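You operate a simulated robot arm through the tools that you are given. There is no shell and no other tool.

You run a simulated robot arm. Do the job below in one go: nothing can be reset, and whatever is moved stays where it is left.

TASK
Strap the blue crate down till the pointer is in the green.
Fine: the strap runs over the cream guard, ring on the ratchet's peg, pawl on hold.

The check looks at the end state, three seconds after you hand in, the way a careful person would. Anything else that was tipped, shoved, dropped, spilled or broken makes it a failure.

THE ROBOT
A 7-joint arm with a three-finger gripper, fixed in place. Base frame: the origin is on the floor under the middle of its stand, x ahead of it, y to its left, z up; the work surface is at about z = 0.78. Units: m, rad, N and s.
It reaches about 1.342 m from its shoulder. Its first joint turns from -2.897 to 2.897 rad. Payload 2.69 kg.
Tool frame: the origin (TCP) lies between the finger pads and is the grasp point; the fingertips stand 0.03 m ahead of it; z points along the fingers, y is the line along which they close. The gripper opens to 0.128 m; its body begins 0.117 m behind the TCP.
Orientation is that of the tool frame in the base frame, as a unit quaternion [x, y, z, w]. With the fingers straight down and closing along the base's y, the tool's x points along the base's -x, its y along +y and its z along -z.

THE INTERFACE
- The arm moves only by the tool drive_tool. Its argument "increments" is text: rows parted by semicolons, each of 7 numbers parted by spaces: the turn, a rotation vector about the base's x, y, z in degrees, then the shift along the base's x, y, z in m, then the finger opening in m, from 0 to 0.128. In form: ax ay az x y z hand; .... A call has 1 to 20 rows; each row is the pose to reach, as a shift and turn from the pose commanded when the call began. Rows are played at 5 a second. More than 0.05 m and 0.15 rad between two rows, or a gripper value outside its range, and nothing of the call is played. Where a pose cannot be reached the arm comes as near as it can. A force on the tool above 40 N (or 10 N above the force at the start of the call, whichever is more), or a blocked arm, ends the call early, and 0.2 s more pass. Each finger travels about 0.127 m/s and halts on what it meets, pressing with about 27 N; the grip force reading is that of the motor and also rises with nothing between the fingers. The clock runs only during rows and for 0.2 s after the last one: add rows that repeat a pose to give the fingers time. It gives the time, the measured TCP pose, the force on the tool (base axes), the opening and the grip force at its end, in the units of the frame above (readings bear some noise), with the torque about the TCP (base axes, N m) and any sound that the robot's microphone picked up.
- Cameras (640 x 400 px; columns grow to the right, rows downward): "scene" is fixed at [0.0517, -0.5026, 1.5397]; the picture's right is [0.89, -0.45, 0.00], its down [-0.21, -0.42, -0.88] and it looks along [0.40, 0.79, -0.47] (base axes); focal length 370 px, centre (320, 200). "wrist" rides on the gripper at [0.058, 0.054, -0.131] in the tool frame; the picture's right is [-0.68, 0.74, 0.00], its down [-0.62, -0.57, -0.55] and it looks along [-0.40, -0.37, 0.84] (tool axes); focal length 234 px, centre (320, 200). There is no depth. A picture from a camera that has moved, and an enlarged one, comes with that camera's place and axes in the base frame and with its lens.
- snapshot(camera): a new picture of that camera. The clock stands still meanwhile.
- move_column(by): moves the trunk up (or, below 0, down) by that many m; the arm rides with it, the base frame stays. It gives what a move gives, with no picture.
- inspect(camera, box): a new picture of the part [left, top, right, bottom] of that camera's present view, enlarged. The clock stands still meanwhile.
- finish_job(): hands the job in; it is judged then, once.

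Nothing tells you positions but the pictures and the camera data. Unless the task says otherwise, let go and move clear before handing in.

The tools are called as a command line: name --argument value ..., lists and objects as JSON in quotes. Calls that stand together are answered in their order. drive_tool: Moves the arm, as the interface text tells. Its arguments: {"type":"object","properties":{"increments":{"type":"string"}},"required":["increments"]} The other tools are called the same way: move_column (by) moves the trunk up or down; snapshot (camera) takes a picture; inspect (camera, box) takes an enlarged picture of a part of a camera's view; finish_job () hands the job in.

At the start:

```text
clock: 0.0
ee_pos: [0.6364, 0.2873, 1.145]
tcp_rot: [0.0, 1.0, 0.0, -0.001]
contact_force: [-0.2, 0.6, 0.5]
ft_torque: [-0.02, -0.01, 0.0]
gripper_width: 0.1277
grip_force: 0.1
trunk travel left (down, up): [-0.15, 0.2]
```

scene: 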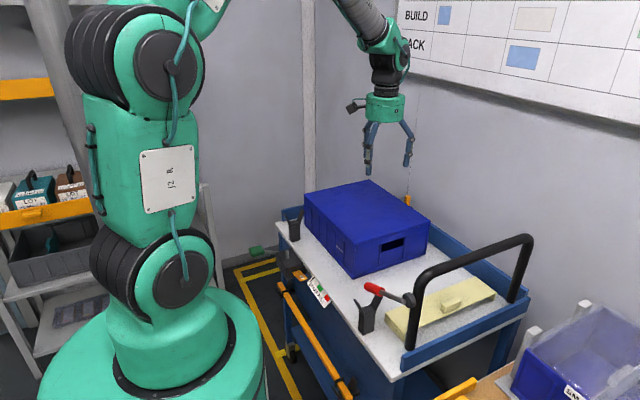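
wrist: 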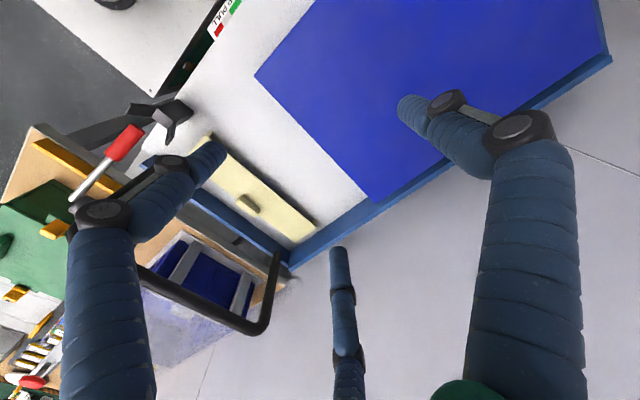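

I see a cart with a blue crate, a cream guard lying on the deck near the handle, a ratchet with a red lever, and a gauge label on the near edge. I'll look closer at each before moving.

inspect --camera "scene" --box '[260, 160, 540, 380]'

inspect --camera "scene" --box '[330, 250, 530, 370]'

inspect --camera "scene" --box '[265, 180, 365, 330]'

inspect --camera "wrist" --box '[0, 80, 340, 300]'

```text
1.82 times, centred on (400, 270) of scene
camera zoom: at [0.0517, -0.5026, 1.5397], right [0.89, -0.45, 0.0], down [-0.21, -0.42, -0.88], along [0.4, 0.79, -0.47], focal length 672 px, centre (174, 73)
```

zoom: 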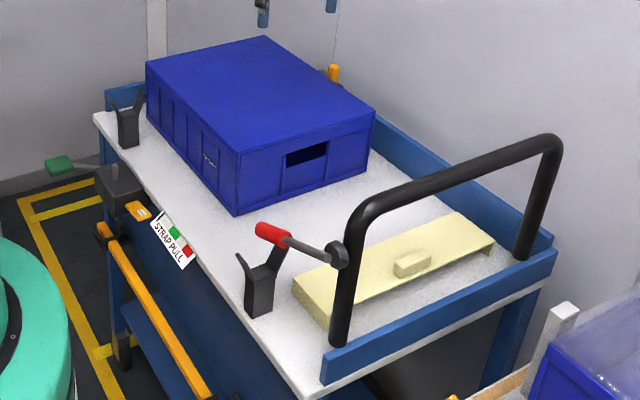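

```text
3.20 times, centred on (430, 310) of scene
camera zoom: at [0.0517, -0.5026, 1.5397], right [0.89, -0.45, 0.0], down [-0.21, -0.42, -0.88], along [0.4, 0.79, -0.47], focal length 1184 px, centre (-32, -152)
```

zoom: 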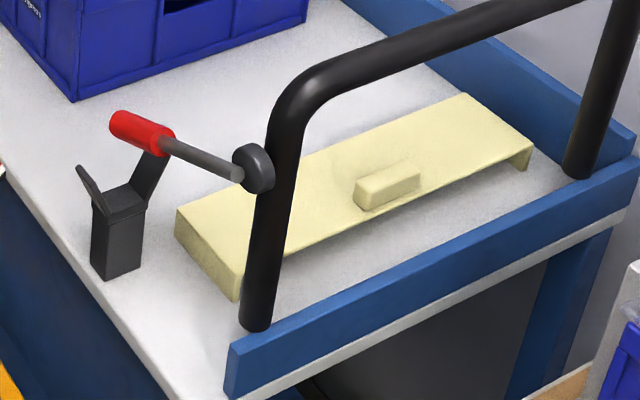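

```text
2.67 times, centred on (315, 255) of scene
camera zoom: at [0.0517, -0.5026, 1.5397], right [0.89, -0.45, 0.0], down [-0.21, -0.42, -0.88], along [0.4, 0.79, -0.47], focal length 986 px, centre (333, 53)
```

zoom: 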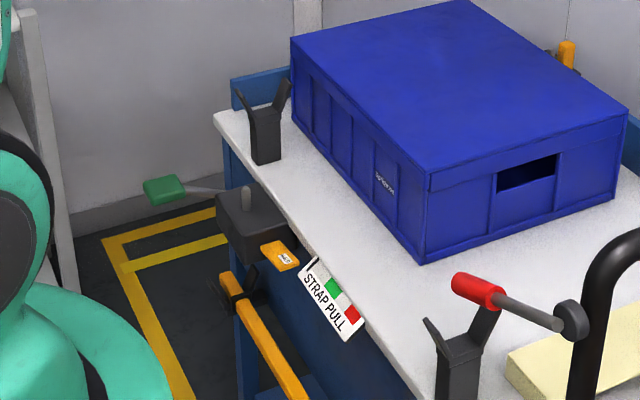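

```text
1.82 times, centred on (170, 190) of wrist
camera zoom: at [0.5772, 0.341, 1.2763], right [0.68, 0.74, 0.0], down [0.62, -0.57, 0.55], along [0.4, -0.37, -0.84], focal length 426 px, centre (593, 218)
```

zoom: 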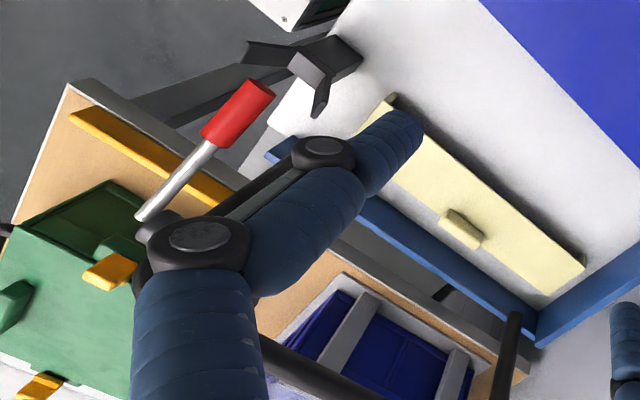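

The ratchet (dark box with a peg, green lever, orange tab) and STRAP PULL gauge sit on the near edge of the cart; something orange is behind the crate. I'll zoom in on those.

inspect --camera "scene" --box '[240, 235, 340, 310]'

inspect --camera "scene" --box '[380, 180, 440, 220]'

inspect --camera "scene" --box '[345, 270, 435, 340]'

inspect --camera "wrist" --box '[80, 0, 280, 130]'

inspect --camera "scene" --box '[400, 0, 640, 150]'

inspect --camera "scene" --box '[420, 280, 640, 400]'

```text
5.33 times, centred on (290, 272) of scene
camera zoom: at [0.0517, -0.5026, 1.5397], right [0.89, -0.45, 0.0], down [-0.21, -0.42, -0.88], along [0.4, 0.79, -0.47], focal length 1972 px, centre (480, -187)
```

zoom: 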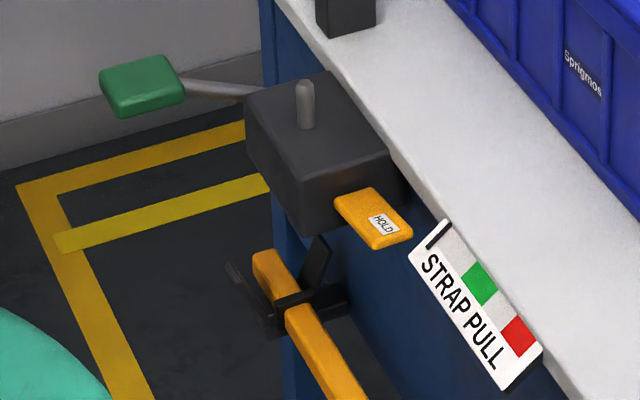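

```text
10.00 times, centred on (410, 200) of scene
camera zoom: at [0.0517, -0.5026, 1.5397], right [0.89, -0.45, 0.0], down [-0.21, -0.42, -0.88], along [0.4, 0.79, -0.47], focal length 3698 px, centre (-580, 200)
```

zoom: 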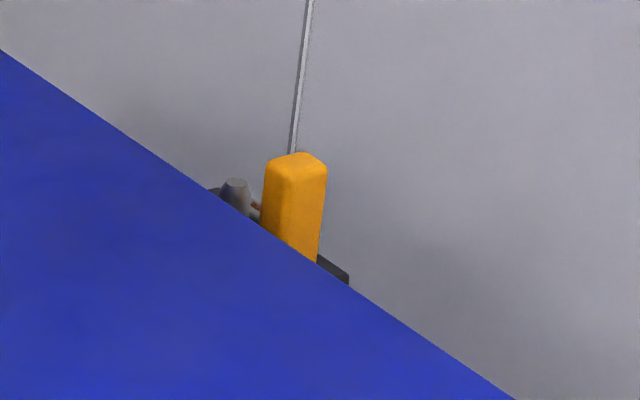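

```text
5.71 times, centred on (390, 305) of scene
camera zoom: at [0.0517, -0.5026, 1.5397], right [0.89, -0.45, 0.0], down [-0.21, -0.42, -0.88], along [0.4, 0.79, -0.47], focal length 2113 px, centre (-80, -400)
```

zoom: 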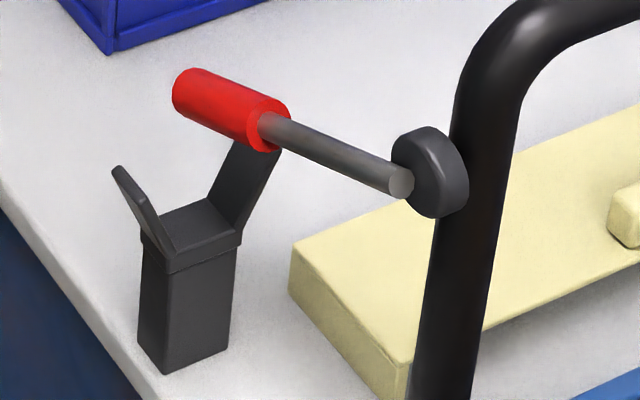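

```text
3.08 times, centred on (180, 65) of wrist
camera zoom: at [0.5772, 0.341, 1.2763], right [0.68, 0.74, 0.0], down [0.62, -0.57, 0.55], along [0.4, -0.37, -0.84], focal length 720 px, centre (751, 615)
```

zoom: 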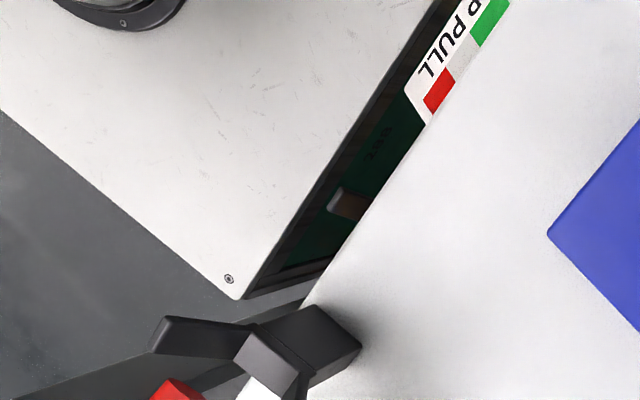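

```text
2.67 times, centred on (520, 75) of scene
camera zoom: at [0.0517, -0.5026, 1.5397], right [0.89, -0.45, 0.0], down [-0.21, -0.42, -0.88], along [0.4, 0.79, -0.47], focal length 986 px, centre (-213, 533)
```

zoom: 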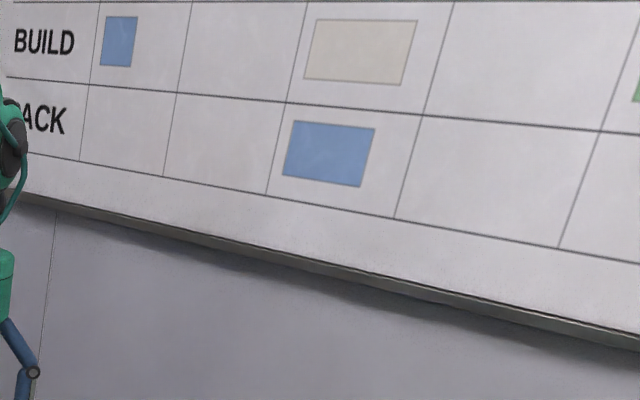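

```text
2.91 times, centred on (530, 340) of scene
camera zoom: at [0.0517, -0.5026, 1.5397], right [0.89, -0.45, 0.0], down [-0.21, -0.42, -0.88], along [0.4, 0.79, -0.47], focal length 1076 px, centre (-291, -207)
```

zoom: 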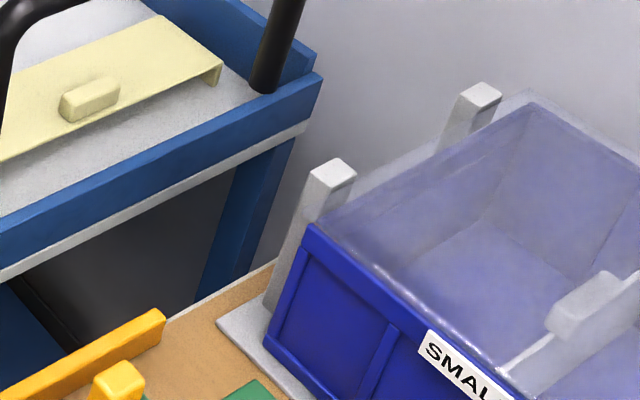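

The crate sits about x 0.56–0.87, y 0.26–0.61, top z≈0.905. The cream guard is a bridge-like piece along x at y≈0.02, the ratchet is on the near edge at about (0.42, 0.48), and an orange strap tab sits behind the crate at about (0.93, 0.48). I'll move the wrist camera up high to look at the tab first.

drive_tool --increments "0 0 0 0.02 0.047 -0.005 0.128; 0 0 0 0.04 0.094 -0.01 0.128; 0 0 0 0.06 0.141 -0.015 0.128; 0 0 0 0.08 0.188 -0.02 0.128; 0 0 0 0.1 0.235 -0.025 0.128; 0 0 0 0.12 0.28 -0.03 0.128; 0 0 0 0.12 0.30 -0.03 0.128"

snapshot --camera "wrist"

snapshot --camera "scene"

```text
refused: row 1 steps farther than a row can; nothing moved
```

```text
taken
camera wrist: at [0.5772, 0.341, 1.2763], right [0.68, 0.74, 0.0], down [0.62, -0.57, 0.55], along [0.4, -0.37, -0.84], focal length 234 px, centre (320, 200)
```

wrist: 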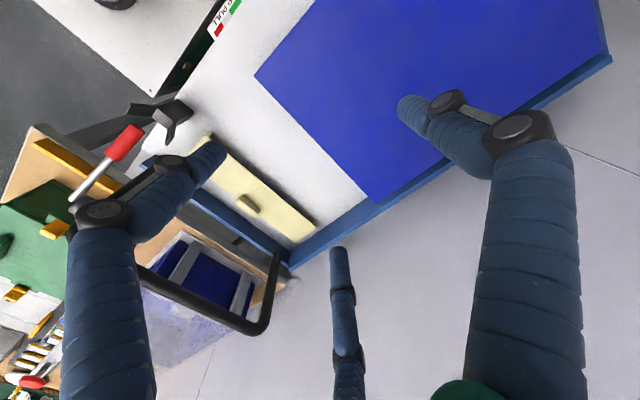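

```text
taken
```

scene: 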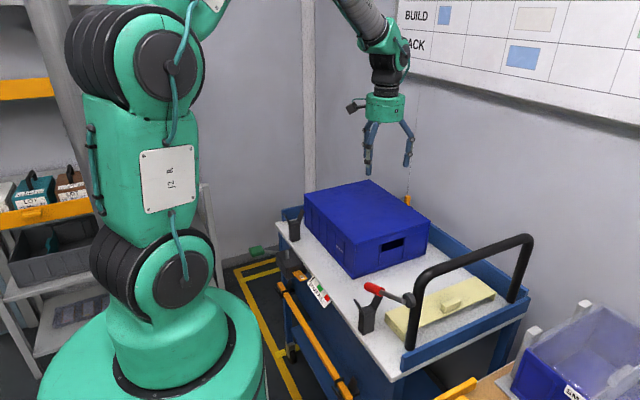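

The first step was slightly too long, so nothing moved. I'll repeat it with shorter steps toward a view of the orange tab behind the crate.

drive_tool --increments "0 0 0 0.017 0.043 -0.004 0.128; 0 0 0 0.034 0.086 -0.008 0.128; 0 0 0 0.051 0.129 -0.012 0.128; 0 0 0 0.068 0.172 -0.016 0.128; 0 0 0 0.085 0.215 -0.02 0.128; 0 0 0 0.102 0.258 -0.024 0.128; 0 0 0 0.119 0.30 -0.03 0.128"

snapshot --camera "wrist"

inspect --camera "wrist" --box '[220, 100, 420, 225]'

```text
clock: 1.6
ee_pos: [0.7565, 0.5882, 1.1154]
tcp_rot: [0.0, 1.0, 0.0, 0.0]
contact_force: [-0.2, -0.5, 0.0]
ft_torque: [0.02, 0.05, -0.01]
gripper_width: 0.128
grip_force: 0.0
trunk travel left (down, up): [-0.15, 0.2]
```

```text
taken
camera wrist: at [0.6985, 0.6411, 1.245], right [0.68, 0.74, 0.0], down [0.62, -0.57, 0.55], along [0.4, -0.37, -0.84], focal length 234 px, centre (320, 200)
```

wrist: 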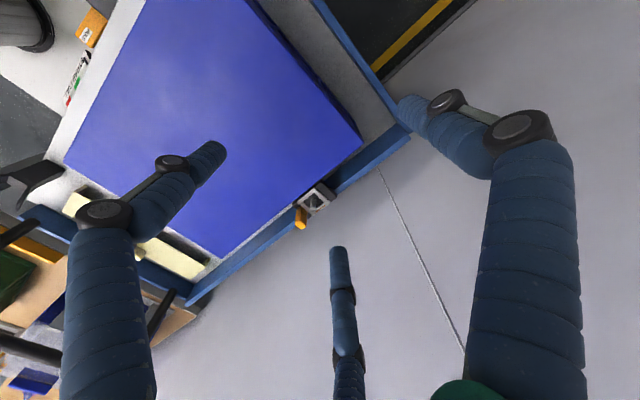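

```text
3.20 times, centred on (320, 162) of wrist
camera zoom: at [0.6985, 0.6411, 1.245], right [0.68, 0.74, 0.0], down [0.62, -0.57, 0.55], along [0.4, -0.37, -0.84], focal length 749 px, centre (320, 320)
```

zoom: 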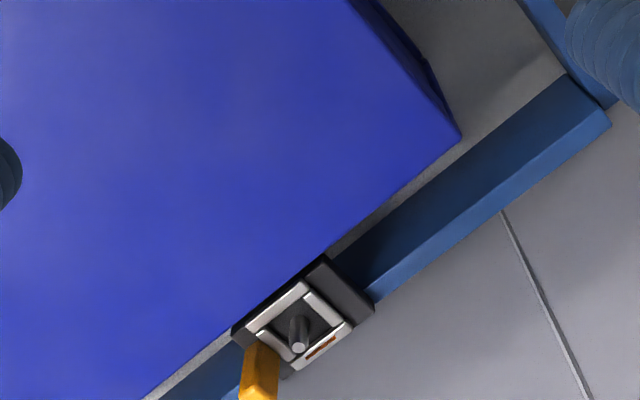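

The strap end is a silver square ring parked on a peg at the far anchor, with an orange tab standing up at about (0.88, 0.43). Before planning grips I'll look at the gripper's finger layout and the anchor more closely.

snapshot --camera "scene"

inspect --camera "scene" --box '[340, 80, 440, 180]'

inspect --camera "wrist" --box '[270, 160, 370, 240]'

inspect --camera "wrist" --box '[0, 0, 220, 140]'

```text
taken
```

scene: 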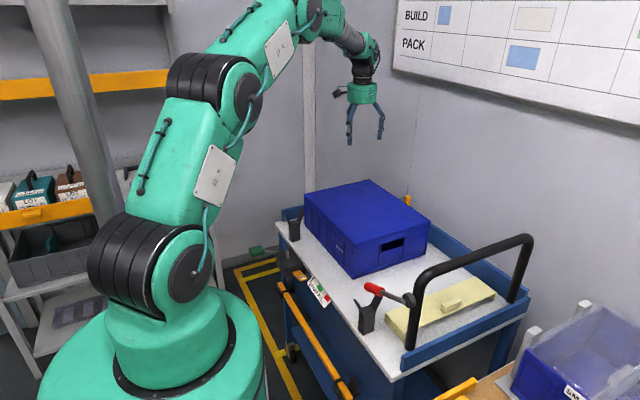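

```text
4.00 times, centred on (390, 130) of scene
camera zoom: at [0.0517, -0.5026, 1.5397], right [0.89, -0.45, 0.0], down [-0.21, -0.42, -0.88], along [0.4, 0.79, -0.47], focal length 1479 px, centre (40, 480)
```

zoom: 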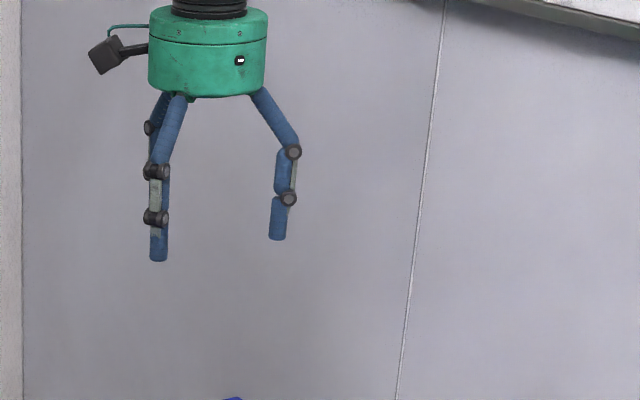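

```text
5.00 times, centred on (320, 200) of wrist
camera zoom: at [0.6985, 0.6411, 1.245], right [0.68, 0.74, 0.0], down [0.62, -0.57, 0.55], along [0.4, -0.37, -0.84], focal length 1171 px, centre (320, 200)
```

zoom: 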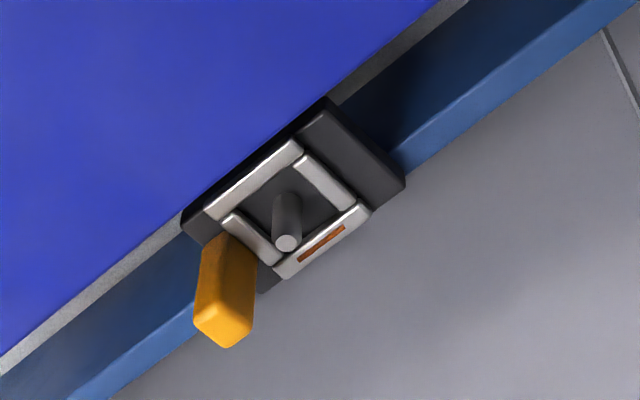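

```text
2.86 times, centred on (110, 70) of wrist
camera zoom: at [0.6985, 0.6411, 1.245], right [0.68, 0.74, 0.0], down [0.62, -0.57, 0.55], along [0.4, -0.37, -0.84], focal length 669 px, centre (920, 571)
```

zoom: 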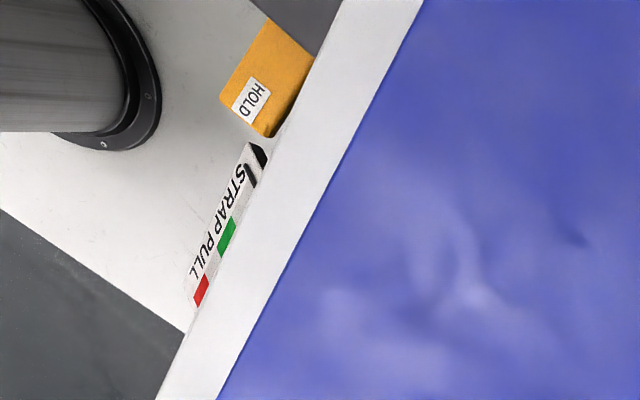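

The gripper is a three-finger concentric type, and the ring (silver square with the orange post) is parked on a peg right beside the crate's far side. Now I'll look at the ratchet from above.

drive_tool --increments "0 0 0 -0.045 -0.005 -0.01 0.128; 0 0 0 -0.09 -0.01 -0.02 0.128; 0 0 0 -0.135 -0.015 -0.03 0.128; 0 0 0 -0.18 -0.02 -0.04 0.128; 0 0 0 -0.225 -0.02 -0.05 0.128; 0 0 0 -0.27 -0.02 -0.06 0.128; 0 0 0 -0.30 -0.02 -0.06 0.128; 0 0 0 -0.30 -0.02 -0.06 0.128"

snapshot --camera "wrist"

inspect --camera "wrist" --box '[180, 40, 420, 190]'

snapshot --camera "scene"

```text
clock: 3.4
ee_pos: [0.4561, 0.5681, 1.0569]
tcp_rot: [0.0, 1.0, -0.001, 0.0]
contact_force: [-0.2, -0.4, -0.3]
ft_torque: [0.03, -0.06, 0.01]
gripper_width: 0.1284
grip_force: 0.1
trunk travel left (down, up): [-0.15, 0.2]
```

```text
taken
camera wrist: at [0.3969, 0.6231, 1.1879], right [0.68, 0.74, 0.0], down [0.62, -0.57, 0.55], along [0.4, -0.37, -0.84], focal length 234 px, centre (320, 200)
```

wrist: 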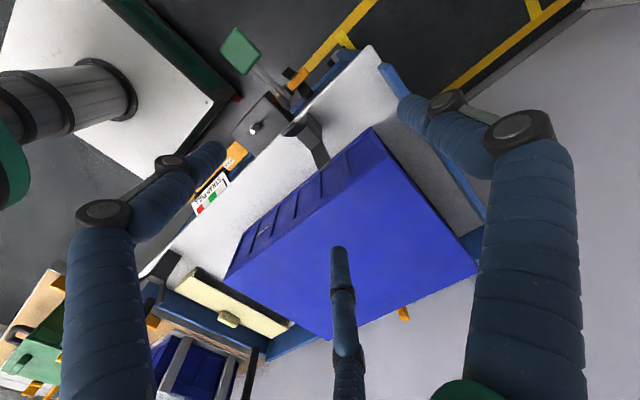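

```text
2.67 times, centred on (300, 115) of wrist
camera zoom: at [0.3969, 0.6231, 1.1879], right [0.68, 0.74, 0.0], down [0.62, -0.57, 0.55], along [0.4, -0.37, -0.84], focal length 624 px, centre (373, 427)
```

zoom: 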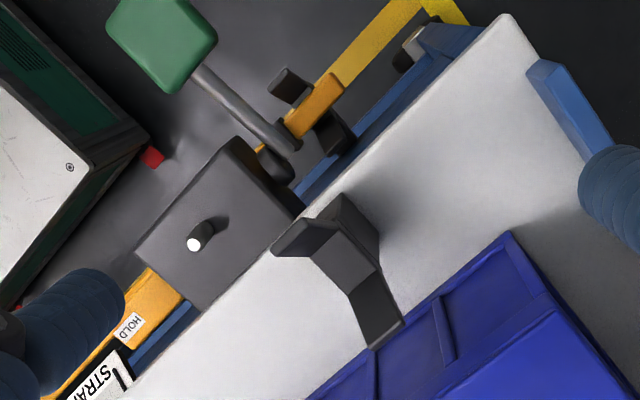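

```text
taken
```

scene: 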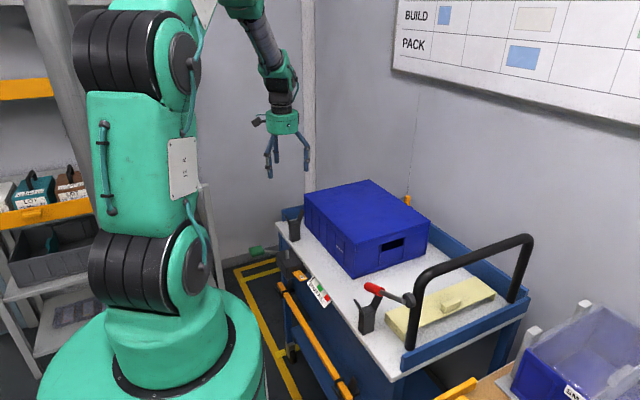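

The peg top works out at about (0.411, 0.462, 0.80) on the ratchet box, with the green lever on its +y end and the HOLD pawl on its -y end. I'll shift to see the pawl and gauge more clearly.

drive_tool --increments "0 0 0 -0.035 -0.025 -0.01 0.128; 0 0 0 -0.07 -0.05 -0.02 0.128; 0 0 0 -0.10 -0.08 -0.03 0.128; 0 0 0 -0.11 -0.10 -0.05 0.128; 0 0 0 -0.11 -0.10 -0.05 0.128"

snapshot --camera "wrist"

inspect --camera "wrist" --box '[200, 80, 400, 205]'

```text
clock: 4.6
ee_pos: [0.3444, 0.4657, 1.0065]
tcp_rot: [0.001, 1.0, 0.001, 0.0]
contact_force: [-0.7, -0.7, -0.5]
ft_torque: [-0.01, 0.02, 0.01]
gripper_width: 0.128
grip_force: 0.2
trunk travel left (down, up): [-0.15, 0.2]
```

```text
taken
camera wrist: at [0.2859, 0.5198, 1.1362], right [0.68, 0.74, 0.0], down [0.62, -0.57, 0.55], along [0.4, -0.37, -0.84], focal length 234 px, centre (320, 200)
```

wrist: 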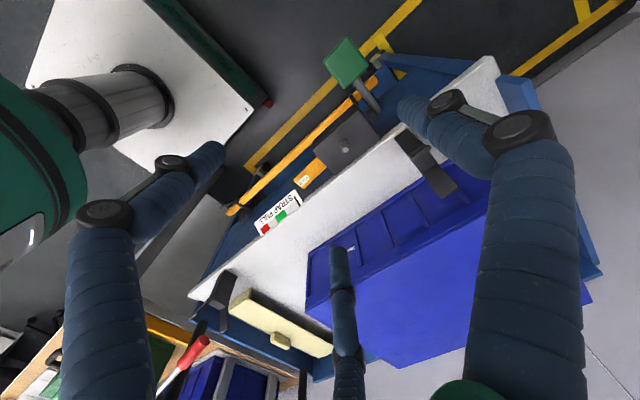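

```text
3.20 times, centred on (300, 142) of wrist
camera zoom: at [0.2859, 0.5198, 1.1362], right [0.68, 0.74, 0.0], down [0.62, -0.57, 0.55], along [0.4, -0.37, -0.84], focal length 749 px, centre (384, 384)
```

zoom: 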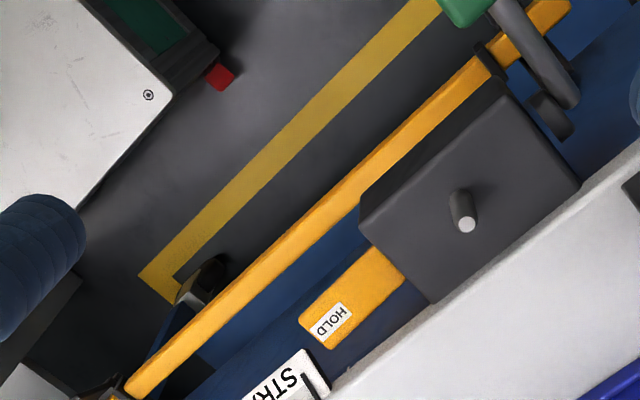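

The pawl tab with HOLD is at about (0.419, 0.36, 0.76) and the lever's green paddle is at about (0.327, 0.53, 0.783). Next I'll rise and go look at the guard and its knob, keeping well clear of the push handle and the red lever.

drive_tool --increments "0 0 0 0.01 -0.01 0.045 0.128; 0 0 0 0.04 -0.04 0.07 0.128; 0 0 0 0.07 -0.07 0.09 0.128; 0 0 0 0.10 -0.105 0.10 0.128; 0 0 0 0.13 -0.14 0.10 0.128; 0 0 0 0.16 -0.175 0.10 0.128; 0 0 0 0.19 -0.21 0.10 0.128; 0 0 0 0.22 -0.245 0.10 0.128; 0 0 0 0.25 -0.28 0.10 0.128; 0 0 0 0.27 -0.30 0.10 0.128; 0 0 0 0.27 -0.30 0.10 0.128"

snapshot --camera "wrist"

inspect --camera "wrist" --box '[210, 120, 410, 245]'

inspect --camera "scene" --box '[380, 220, 540, 370]'

```text
clock: 7.0
ee_pos: [0.6129, 0.166, 1.1059]
tcp_rot: [0.001, 1.0, 0.001, 0.001]
contact_force: [0.3, -0.3, -0.4]
ft_torque: [0.0, 0.01, 0.0]
gripper_width: 0.128
grip_force: 0.1
trunk travel left (down, up): [-0.15, 0.2]
```

```text
taken
camera wrist: at [0.5541, 0.2202, 1.2364], right [0.68, 0.74, 0.0], down [0.62, -0.57, 0.55], along [0.4, -0.37, -0.84], focal length 234 px, centre (320, 200)
```

wrist: 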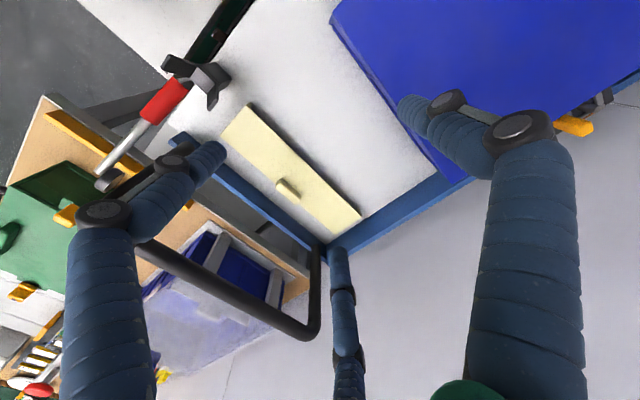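

```text
3.20 times, centred on (310, 182) of wrist
camera zoom: at [0.5541, 0.2202, 1.2364], right [0.68, 0.74, 0.0], down [0.62, -0.57, 0.55], along [0.4, -0.37, -0.84], focal length 749 px, centre (352, 256)
```

zoom: 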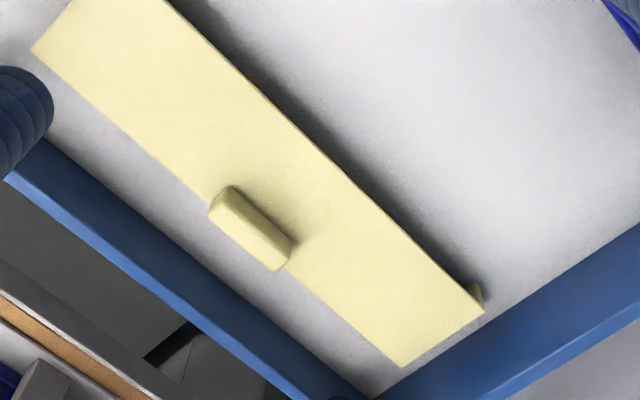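

```text
2.67 times, centred on (460, 295) of scene
camera zoom: at [0.0517, -0.5026, 1.5397], right [0.89, -0.45, 0.0], down [-0.21, -0.42, -0.88], along [0.4, 0.79, -0.47], focal length 986 px, centre (-53, -53)
```

zoom: 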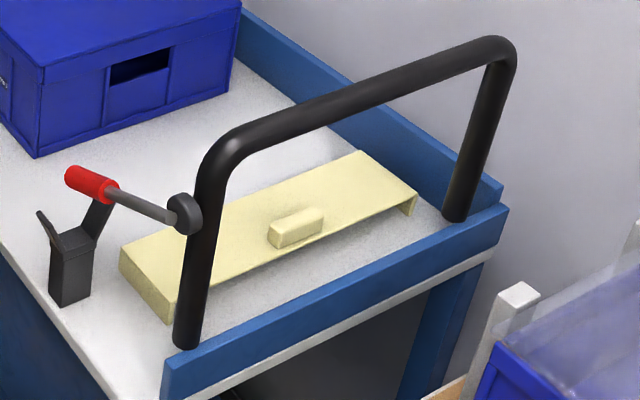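

The guard lies at about x 0.53–0.85, y 0.00–0.073 with its knob near (0.685, 0.015), off-centre toward the push handle; the handle bar at y≈-0.06, z≈1.04 means I must tilt the gripper. I'll zoom in on the guard ends and crate edges to measure the fit.

inspect --camera "scene" --box '[380, 290, 430, 350]'

inspect --camera "scene" --box '[460, 270, 510, 310]'

inspect --camera "wrist" --box '[320, 190, 380, 240]'

inspect --camera "wrist" --box '[210, 90, 280, 150]'

inspect --camera "wrist" --box '[260, 165, 320, 210]'

```text
6.67 times, centred on (405, 320) of scene
camera zoom: at [0.0517, -0.5026, 1.5397], right [0.89, -0.45, 0.0], down [-0.21, -0.42, -0.88], along [0.4, 0.79, -0.47], focal length 2466 px, centre (-247, -600)
```

zoom: 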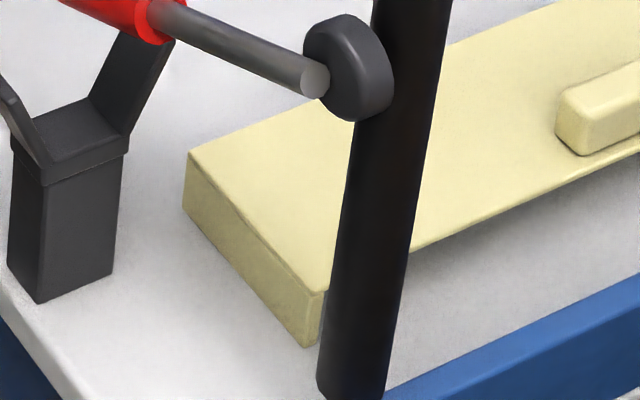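

```text
10.00 times, centred on (485, 290) of scene
camera zoom: at [0.0517, -0.5026, 1.5397], right [0.89, -0.45, 0.0], down [-0.21, -0.42, -0.88], along [0.4, 0.79, -0.47], focal length 3698 px, centre (-1330, -700)
```

zoom: 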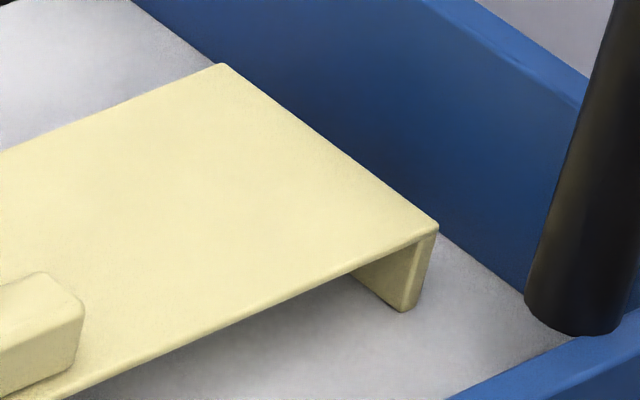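

```text
8.00 times, centred on (350, 215) of wrist
camera zoom: at [0.5541, 0.2202, 1.2364], right [0.68, 0.74, 0.0], down [0.62, -0.57, 0.55], along [0.4, -0.37, -0.84], focal length 1873 px, centre (80, 80)
```

zoom: 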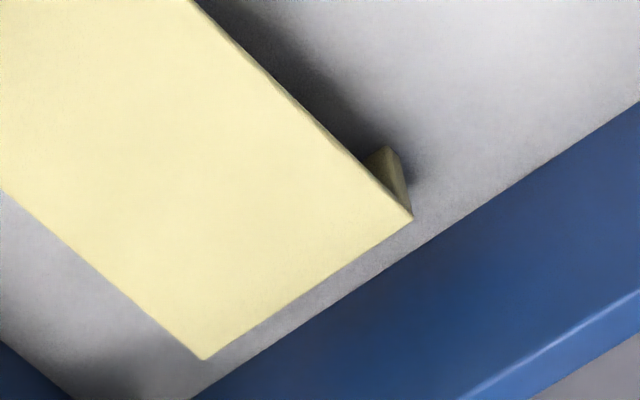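

```text
6.67 times, centred on (245, 120) of wrist
camera zoom: at [0.5541, 0.2202, 1.2364], right [0.68, 0.74, 0.0], down [0.62, -0.57, 0.55], along [0.4, -0.37, -0.84], focal length 1561 px, centre (820, 733)
```

zoom: 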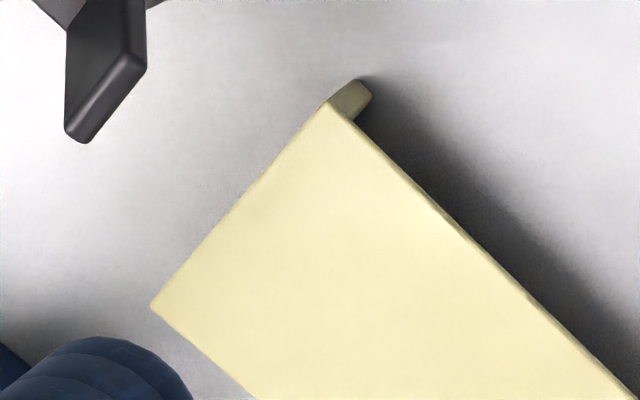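

```text
8.89 times, centred on (290, 188) of wrist
camera zoom: at [0.5541, 0.2202, 1.2364], right [0.68, 0.74, 0.0], down [0.62, -0.57, 0.55], along [0.4, -0.37, -0.84], focal length 2082 px, centre (587, 311)
```

zoom: 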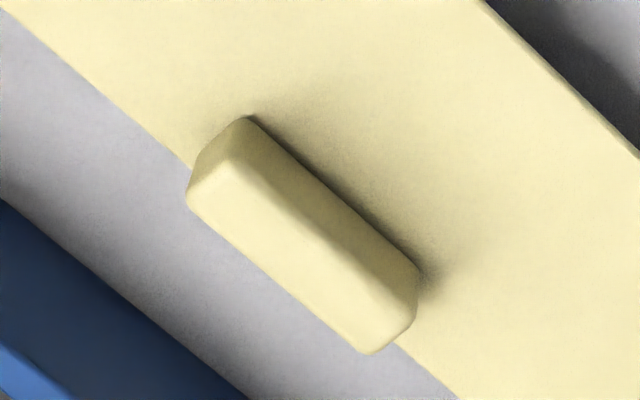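

The guard's flange is roughly 6 mm thick and about 31 mm tall, so the fit over the crate is tight and I need heights from parallax. I'll lower the camera for a second view of the guard.

drive_tool --increments "0 0 0 0.01 -0.01 -0.035 0.128; 0 0 0 0.02 -0.02 -0.07 0.128; 0 0 0 0.02 -0.02 -0.10 0.128; 0 0 0 0.02 -0.02 -0.10 0.128"

snapshot --camera "wrist"

inspect --camera "wrist" --box '[190, 90, 250, 130]'

inspect --camera "wrist" --box '[330, 200, 390, 240]'

inspect --camera "wrist" --box '[240, 160, 320, 220]'

```text
clock: 8.0
ee_pos: [0.6332, 0.1478, 1.0037]
tcp_rot: [0.0, 1.0, 0.0, -0.001]
contact_force: [0.5, 1.1, -0.4]
ft_torque: [0.0, 0.04, 0.0]
gripper_width: 0.1279
grip_force: 0.0
trunk travel left (down, up): [-0.15, 0.2]
```

```text
taken
camera wrist: at [0.575, 0.2007, 1.1347], right [0.68, 0.74, 0.0], down [0.62, -0.57, 0.55], along [0.4, -0.37, -0.84], focal length 234 px, centre (320, 200)
```

wrist: 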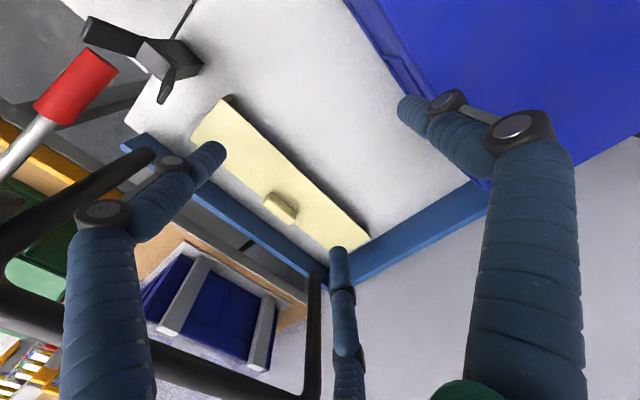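

```text
10.00 times, centred on (220, 110) of wrist
camera zoom: at [0.575, 0.2007, 1.1347], right [0.68, 0.74, 0.0], down [0.62, -0.57, 0.55], along [0.4, -0.37, -0.84], focal length 2342 px, centre (1320, 1100)
```

zoom: 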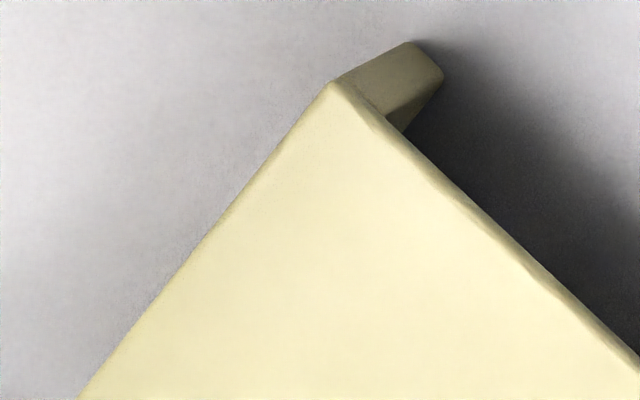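

```text
10.00 times, centred on (360, 220) of wrist
camera zoom: at [0.575, 0.2007, 1.1347], right [0.68, 0.74, 0.0], down [0.62, -0.57, 0.55], along [0.4, -0.37, -0.84], focal length 2342 px, centre (-80, 0)
```

zoom: 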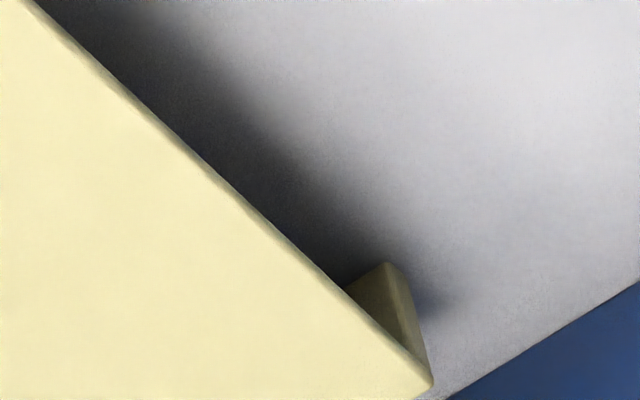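

```text
6.67 times, centred on (280, 190) of wrist
camera zoom: at [0.575, 0.2007, 1.1347], right [0.68, 0.74, 0.0], down [0.62, -0.57, 0.55], along [0.4, -0.37, -0.84], focal length 1561 px, centre (587, 267)
```

zoom: 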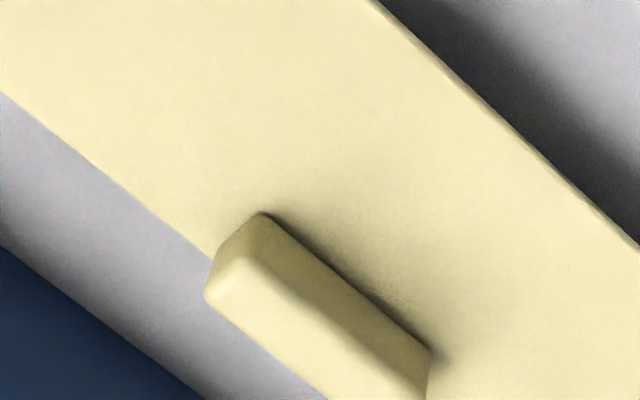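

Two-view parallax gives the guard top at z≈0.814, x 0.530–0.853, y about -0.006–0.072, inner gap about 0.312 m. Now I'll measure the crate the same way from above.

drive_tool --increments "0 0 0 0 0 0.045 0.128; 0 0 0 0 0.02 0.085 0.128; 0 0 0 0.005 0.055 0.115 0.128; 0 0 0 0.01 0.095 0.14 0.128; 0 0 0 0.015 0.14 0.155 0.128; 0 0 0 0.02 0.185 0.17 0.128; 0 0 0 0.02 0.23 0.18 0.128; 0 0 0 0.02 0.275 0.19 0.128; 0 0 0 0.02 0.32 0.196 0.128; 0 0 0 0.02 0.365 0.196 0.128; 0 0 0 0.02 0.41 0.196 0.128; 0 0 0 0.02 0.41 0.196 0.128; 0 0 0 0.02 0.41 0.196 0.128"

snapshot --camera "wrist"

inspect --camera "wrist" --box '[200, 60, 300, 125]'

inspect --camera "wrist" --box '[300, 170, 400, 235]'

```text
clock: 10.8
ee_pos: [0.6549, 0.5548, 1.2038]
tcp_rot: [0.001, 1.0, 0.0, 0.0]
contact_force: [0.4, 0.7, 0.6]
ft_torque: [0.01, 0.01, 0.02]
gripper_width: 0.1279
grip_force: 0.1
trunk travel left (down, up): [-0.15, 0.2]
```

```text
taken
camera wrist: at [0.5955, 0.609, 1.3347], right [0.68, 0.74, 0.0], down [0.61, -0.57, 0.55], along [0.4, -0.37, -0.84], focal length 234 px, centre (320, 200)
```

wrist: 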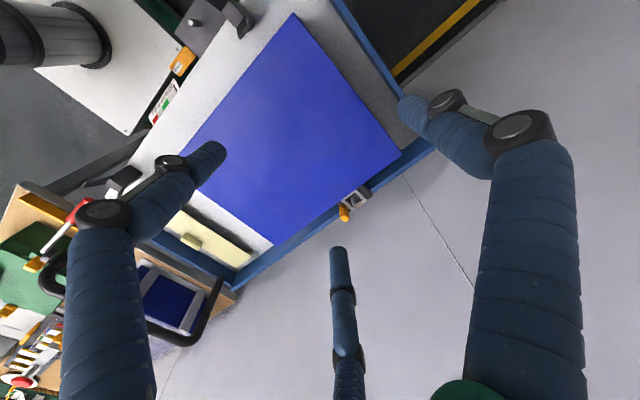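

```text
6.15 times, centred on (250, 92) of wrist
camera zoom: at [0.5955, 0.609, 1.3347], right [0.68, 0.74, 0.0], down [0.61, -0.57, 0.55], along [0.4, -0.37, -0.84], focal length 1441 px, centre (751, 862)
```

zoom: 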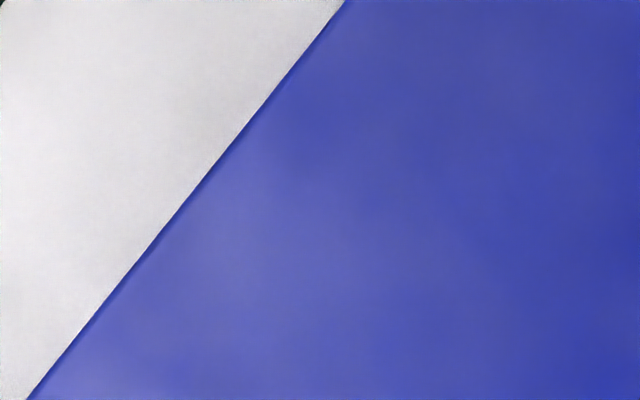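

```text
6.15 times, centred on (350, 202) of wrist
camera zoom: at [0.5955, 0.609, 1.3347], right [0.68, 0.74, 0.0], down [0.61, -0.57, 0.55], along [0.4, -0.37, -0.84], focal length 1441 px, centre (135, 185)
```

zoom: 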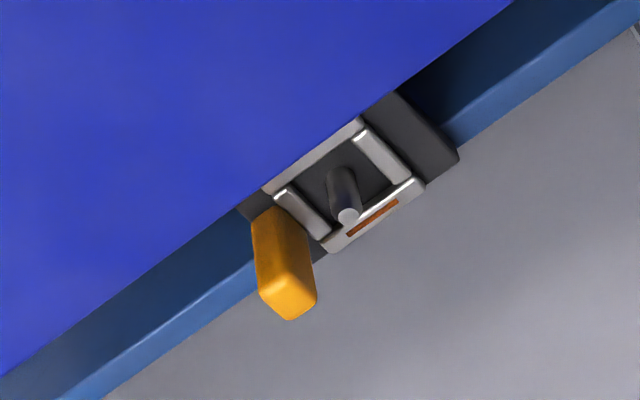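

I have the crate's edges in one view; I'll lower the camera by 0.12 m for a second view to fix its top height and width.

drive_tool --increments "0 0 0 0 0 -0.045 0.128; 0 0 0 0 0 -0.09 0.128; 0 0 0 0 0 -0.13 0.128; 0 0 0 0 0 -0.13 0.128; 0 0 0 0 0 -0.13 0.128"

snapshot --camera "wrist"

inspect --camera "wrist" --box '[190, 20, 290, 85]'

inspect --camera "wrist" --box '[310, 170, 410, 235]'

inspect --camera "wrist" --box '[345, 195, 385, 221]'

```text
clock: 12.0
ee_pos: [0.6547, 0.5545, 1.0736]
tcp_rot: [-0.001, 1.0, 0.0, -0.001]
contact_force: [0.4, 0.1, 1.1]
ft_torque: [0.0, -0.03, 0.02]
gripper_width: 0.1279
grip_force: 0.1
trunk travel left (down, up): [-0.15, 0.2]
```

```text
taken
camera wrist: at [0.5958, 0.6082, 1.2042], right [0.68, 0.74, 0.0], down [0.62, -0.57, 0.55], along [0.4, -0.37, -0.84], focal length 234 px, centre (320, 200)
```

wrist: 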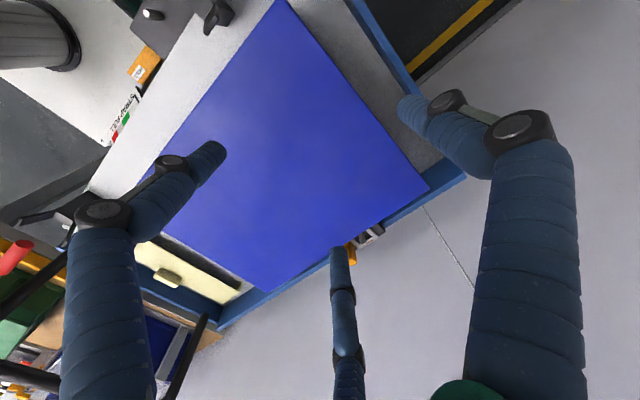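

```text
6.15 times, centred on (240, 52) of wrist
camera zoom: at [0.5958, 0.6082, 1.2042], right [0.68, 0.74, 0.0], down [0.62, -0.57, 0.55], along [0.4, -0.37, -0.84], focal length 1441 px, centre (812, 1108)
```

zoom: 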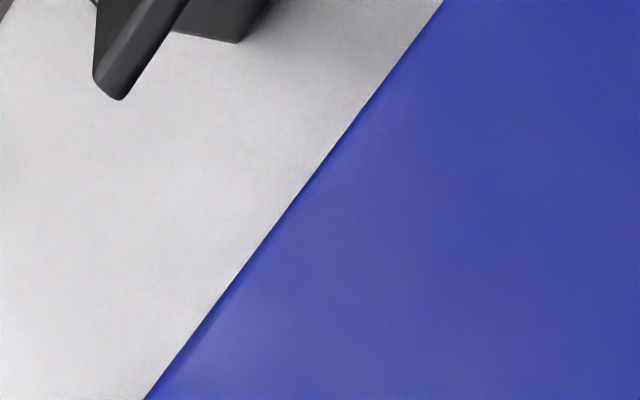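

```text
6.15 times, centred on (360, 202) of wrist
camera zoom: at [0.5958, 0.6082, 1.2042], right [0.68, 0.74, 0.0], down [0.62, -0.57, 0.55], along [0.4, -0.37, -0.84], focal length 1441 px, centre (74, 185)
```

zoom: 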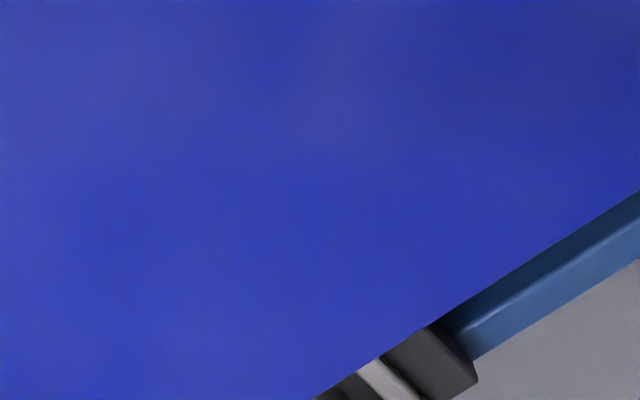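

```text
15.38 times, centred on (365, 208) of wrist
camera zoom: at [0.5958, 0.6082, 1.2042], right [0.68, 0.74, 0.0], down [0.62, -0.57, 0.55], along [0.4, -0.37, -0.84], focal length 3603 px, centre (-372, 77)
```

zoom: 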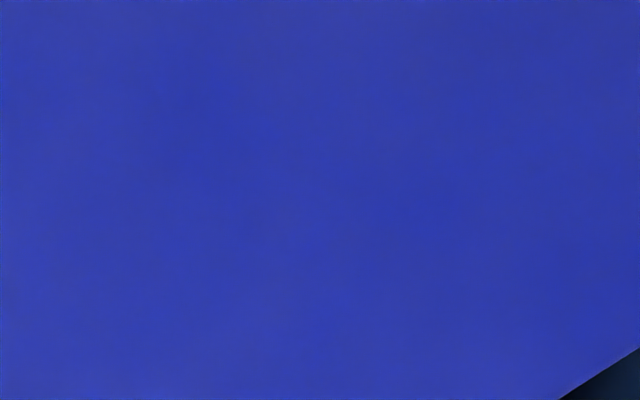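

The crate appears to span roughly x 0.54–0.83; I want that tighter, so I'll zoom in hard on crate corners in this view and on the scene camera's corners too.

inspect --camera "wrist" --box '[412, 177, 444, 197]'

inspect --camera "wrist" --box '[240, 275, 280, 300]'

inspect --camera "scene" --box '[340, 225, 440, 287]'

inspect --camera "wrist" --box '[100, 0, 240, 90]'

```text
16.00 times, centred on (428, 187) of wrist
camera zoom: at [0.5958, 0.6082, 1.2042], right [0.68, 0.74, 0.0], down [0.62, -0.57, 0.55], along [0.4, -0.37, -0.84], focal length 3747 px, centre (-1408, 408)
```

zoom: 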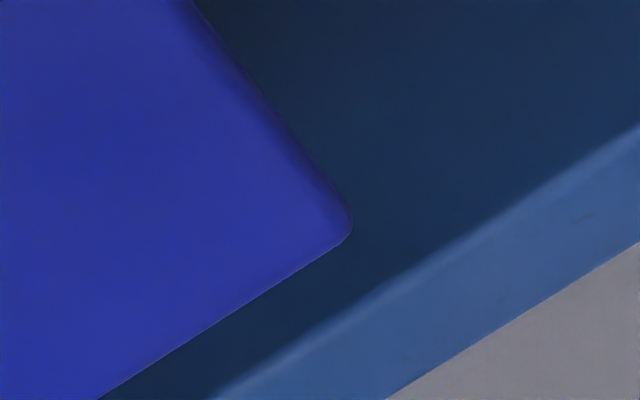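

```text
16.00 times, centred on (260, 288) of wrist
camera zoom: at [0.5958, 0.6082, 1.2042], right [0.68, 0.74, 0.0], down [0.62, -0.57, 0.55], along [0.4, -0.37, -0.84], focal length 3747 px, centre (1280, -1200)
```

zoom: 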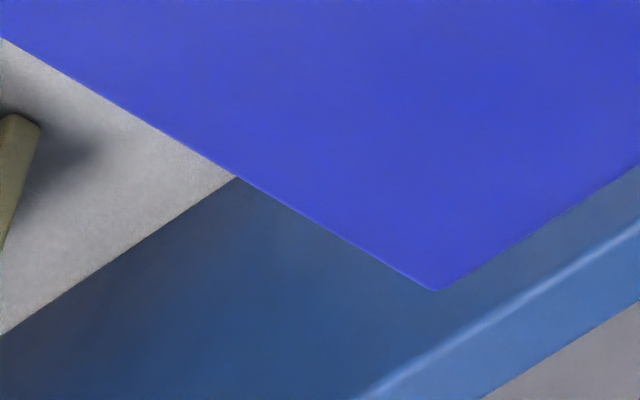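

```text
6.40 times, centred on (390, 256) of scene
camera zoom: at [0.0517, -0.5026, 1.5397], right [0.89, -0.45, 0.0], down [-0.21, -0.42, -0.88], along [0.4, 0.79, -0.47], focal length 2367 px, centre (-128, -158)
```

zoom: 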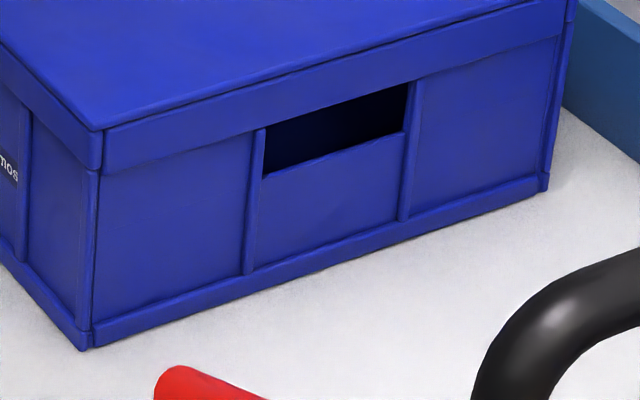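

```text
4.44 times, centred on (170, 45) of wrist
camera zoom: at [0.5958, 0.6082, 1.2042], right [0.68, 0.74, 0.0], down [0.62, -0.57, 0.55], along [0.4, -0.37, -0.84], focal length 1041 px, centre (987, 889)
```

zoom: 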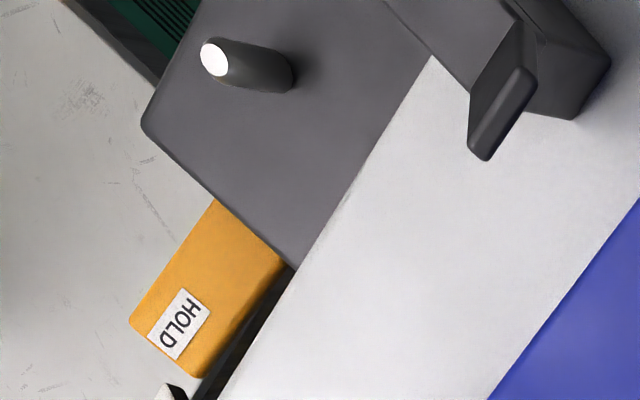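

Crate: about x 0.540–0.827, top z≈0.912; the guard's inner gap is ~0.31, so it has roughly 1 cm play each side. The far ring/post sits at about (0.878, 0.428), clear of where the guard's flange will be. I'll now swing back over the guard with a -30° yaw so two fingers can pinch the knob's long sides.

drive_tool --increments "0 0 -3 0.004 -0.042 0.005 0.128; 0 0 -6 0.008 -0.084 0.01 0.128; 0 0 -9 0.012 -0.126 0.01 0.128; 0 0 -12 0.016 -0.168 0.01 0.128; 0 0 -15 0.02 -0.21 0.01 0.128; 0 0 -18 0.024 -0.252 0.01 0.128; 0 0 -21 0.028 -0.294 0.01 0.12; 0 0 -24 0.032 -0.336 0.01 0.11; 0 0 -27 0.036 -0.378 0.01 0.10; 0 0 -30 0.037 -0.415 0.01 0.09; 0 0 -30 0.037 -0.43 0.01 0.09; 0 0 -30 0.037 -0.43 0.01 0.09"

snapshot --camera "wrist"

snapshot --camera "scene"

```text
clock: 14.6
ee_pos: [0.6912, 0.1253, 1.0809]
tcp_rot: [0.259, 0.966, 0.0, 0.0]
contact_force: [-1.2, 0.0, 0.6]
ft_torque: [0.02, 0.0, -0.01]
gripper_width: 0.0899
grip_force: 0.1
trunk travel left (down, up): [-0.15, 0.2]
```

```text
taken
camera wrist: at [0.6668, 0.2024, 1.2129], right [0.95, 0.3, 0.0], down [0.25, -0.8, 0.55], along [0.16, -0.52, -0.84], focal length 234 px, centre (320, 200)
```

wrist: 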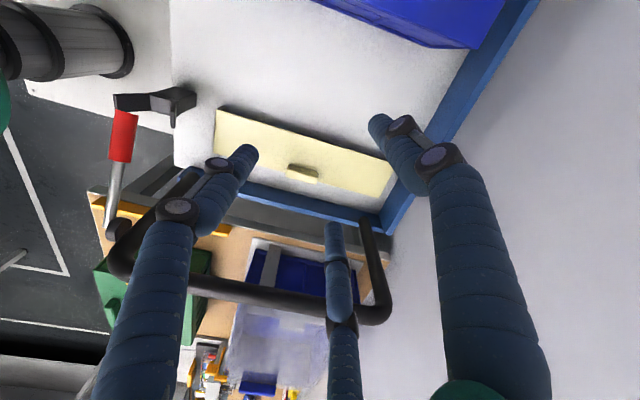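

```text
taken
```

scene: 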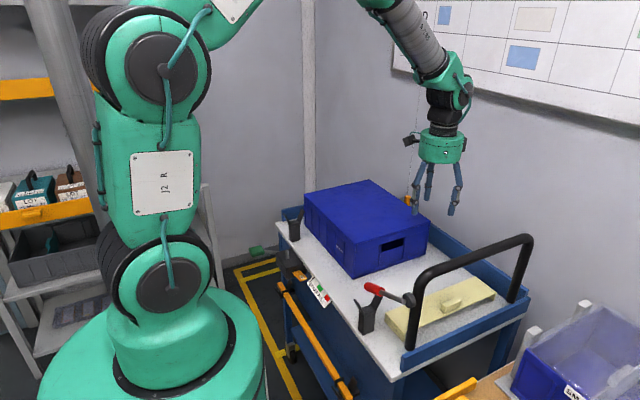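

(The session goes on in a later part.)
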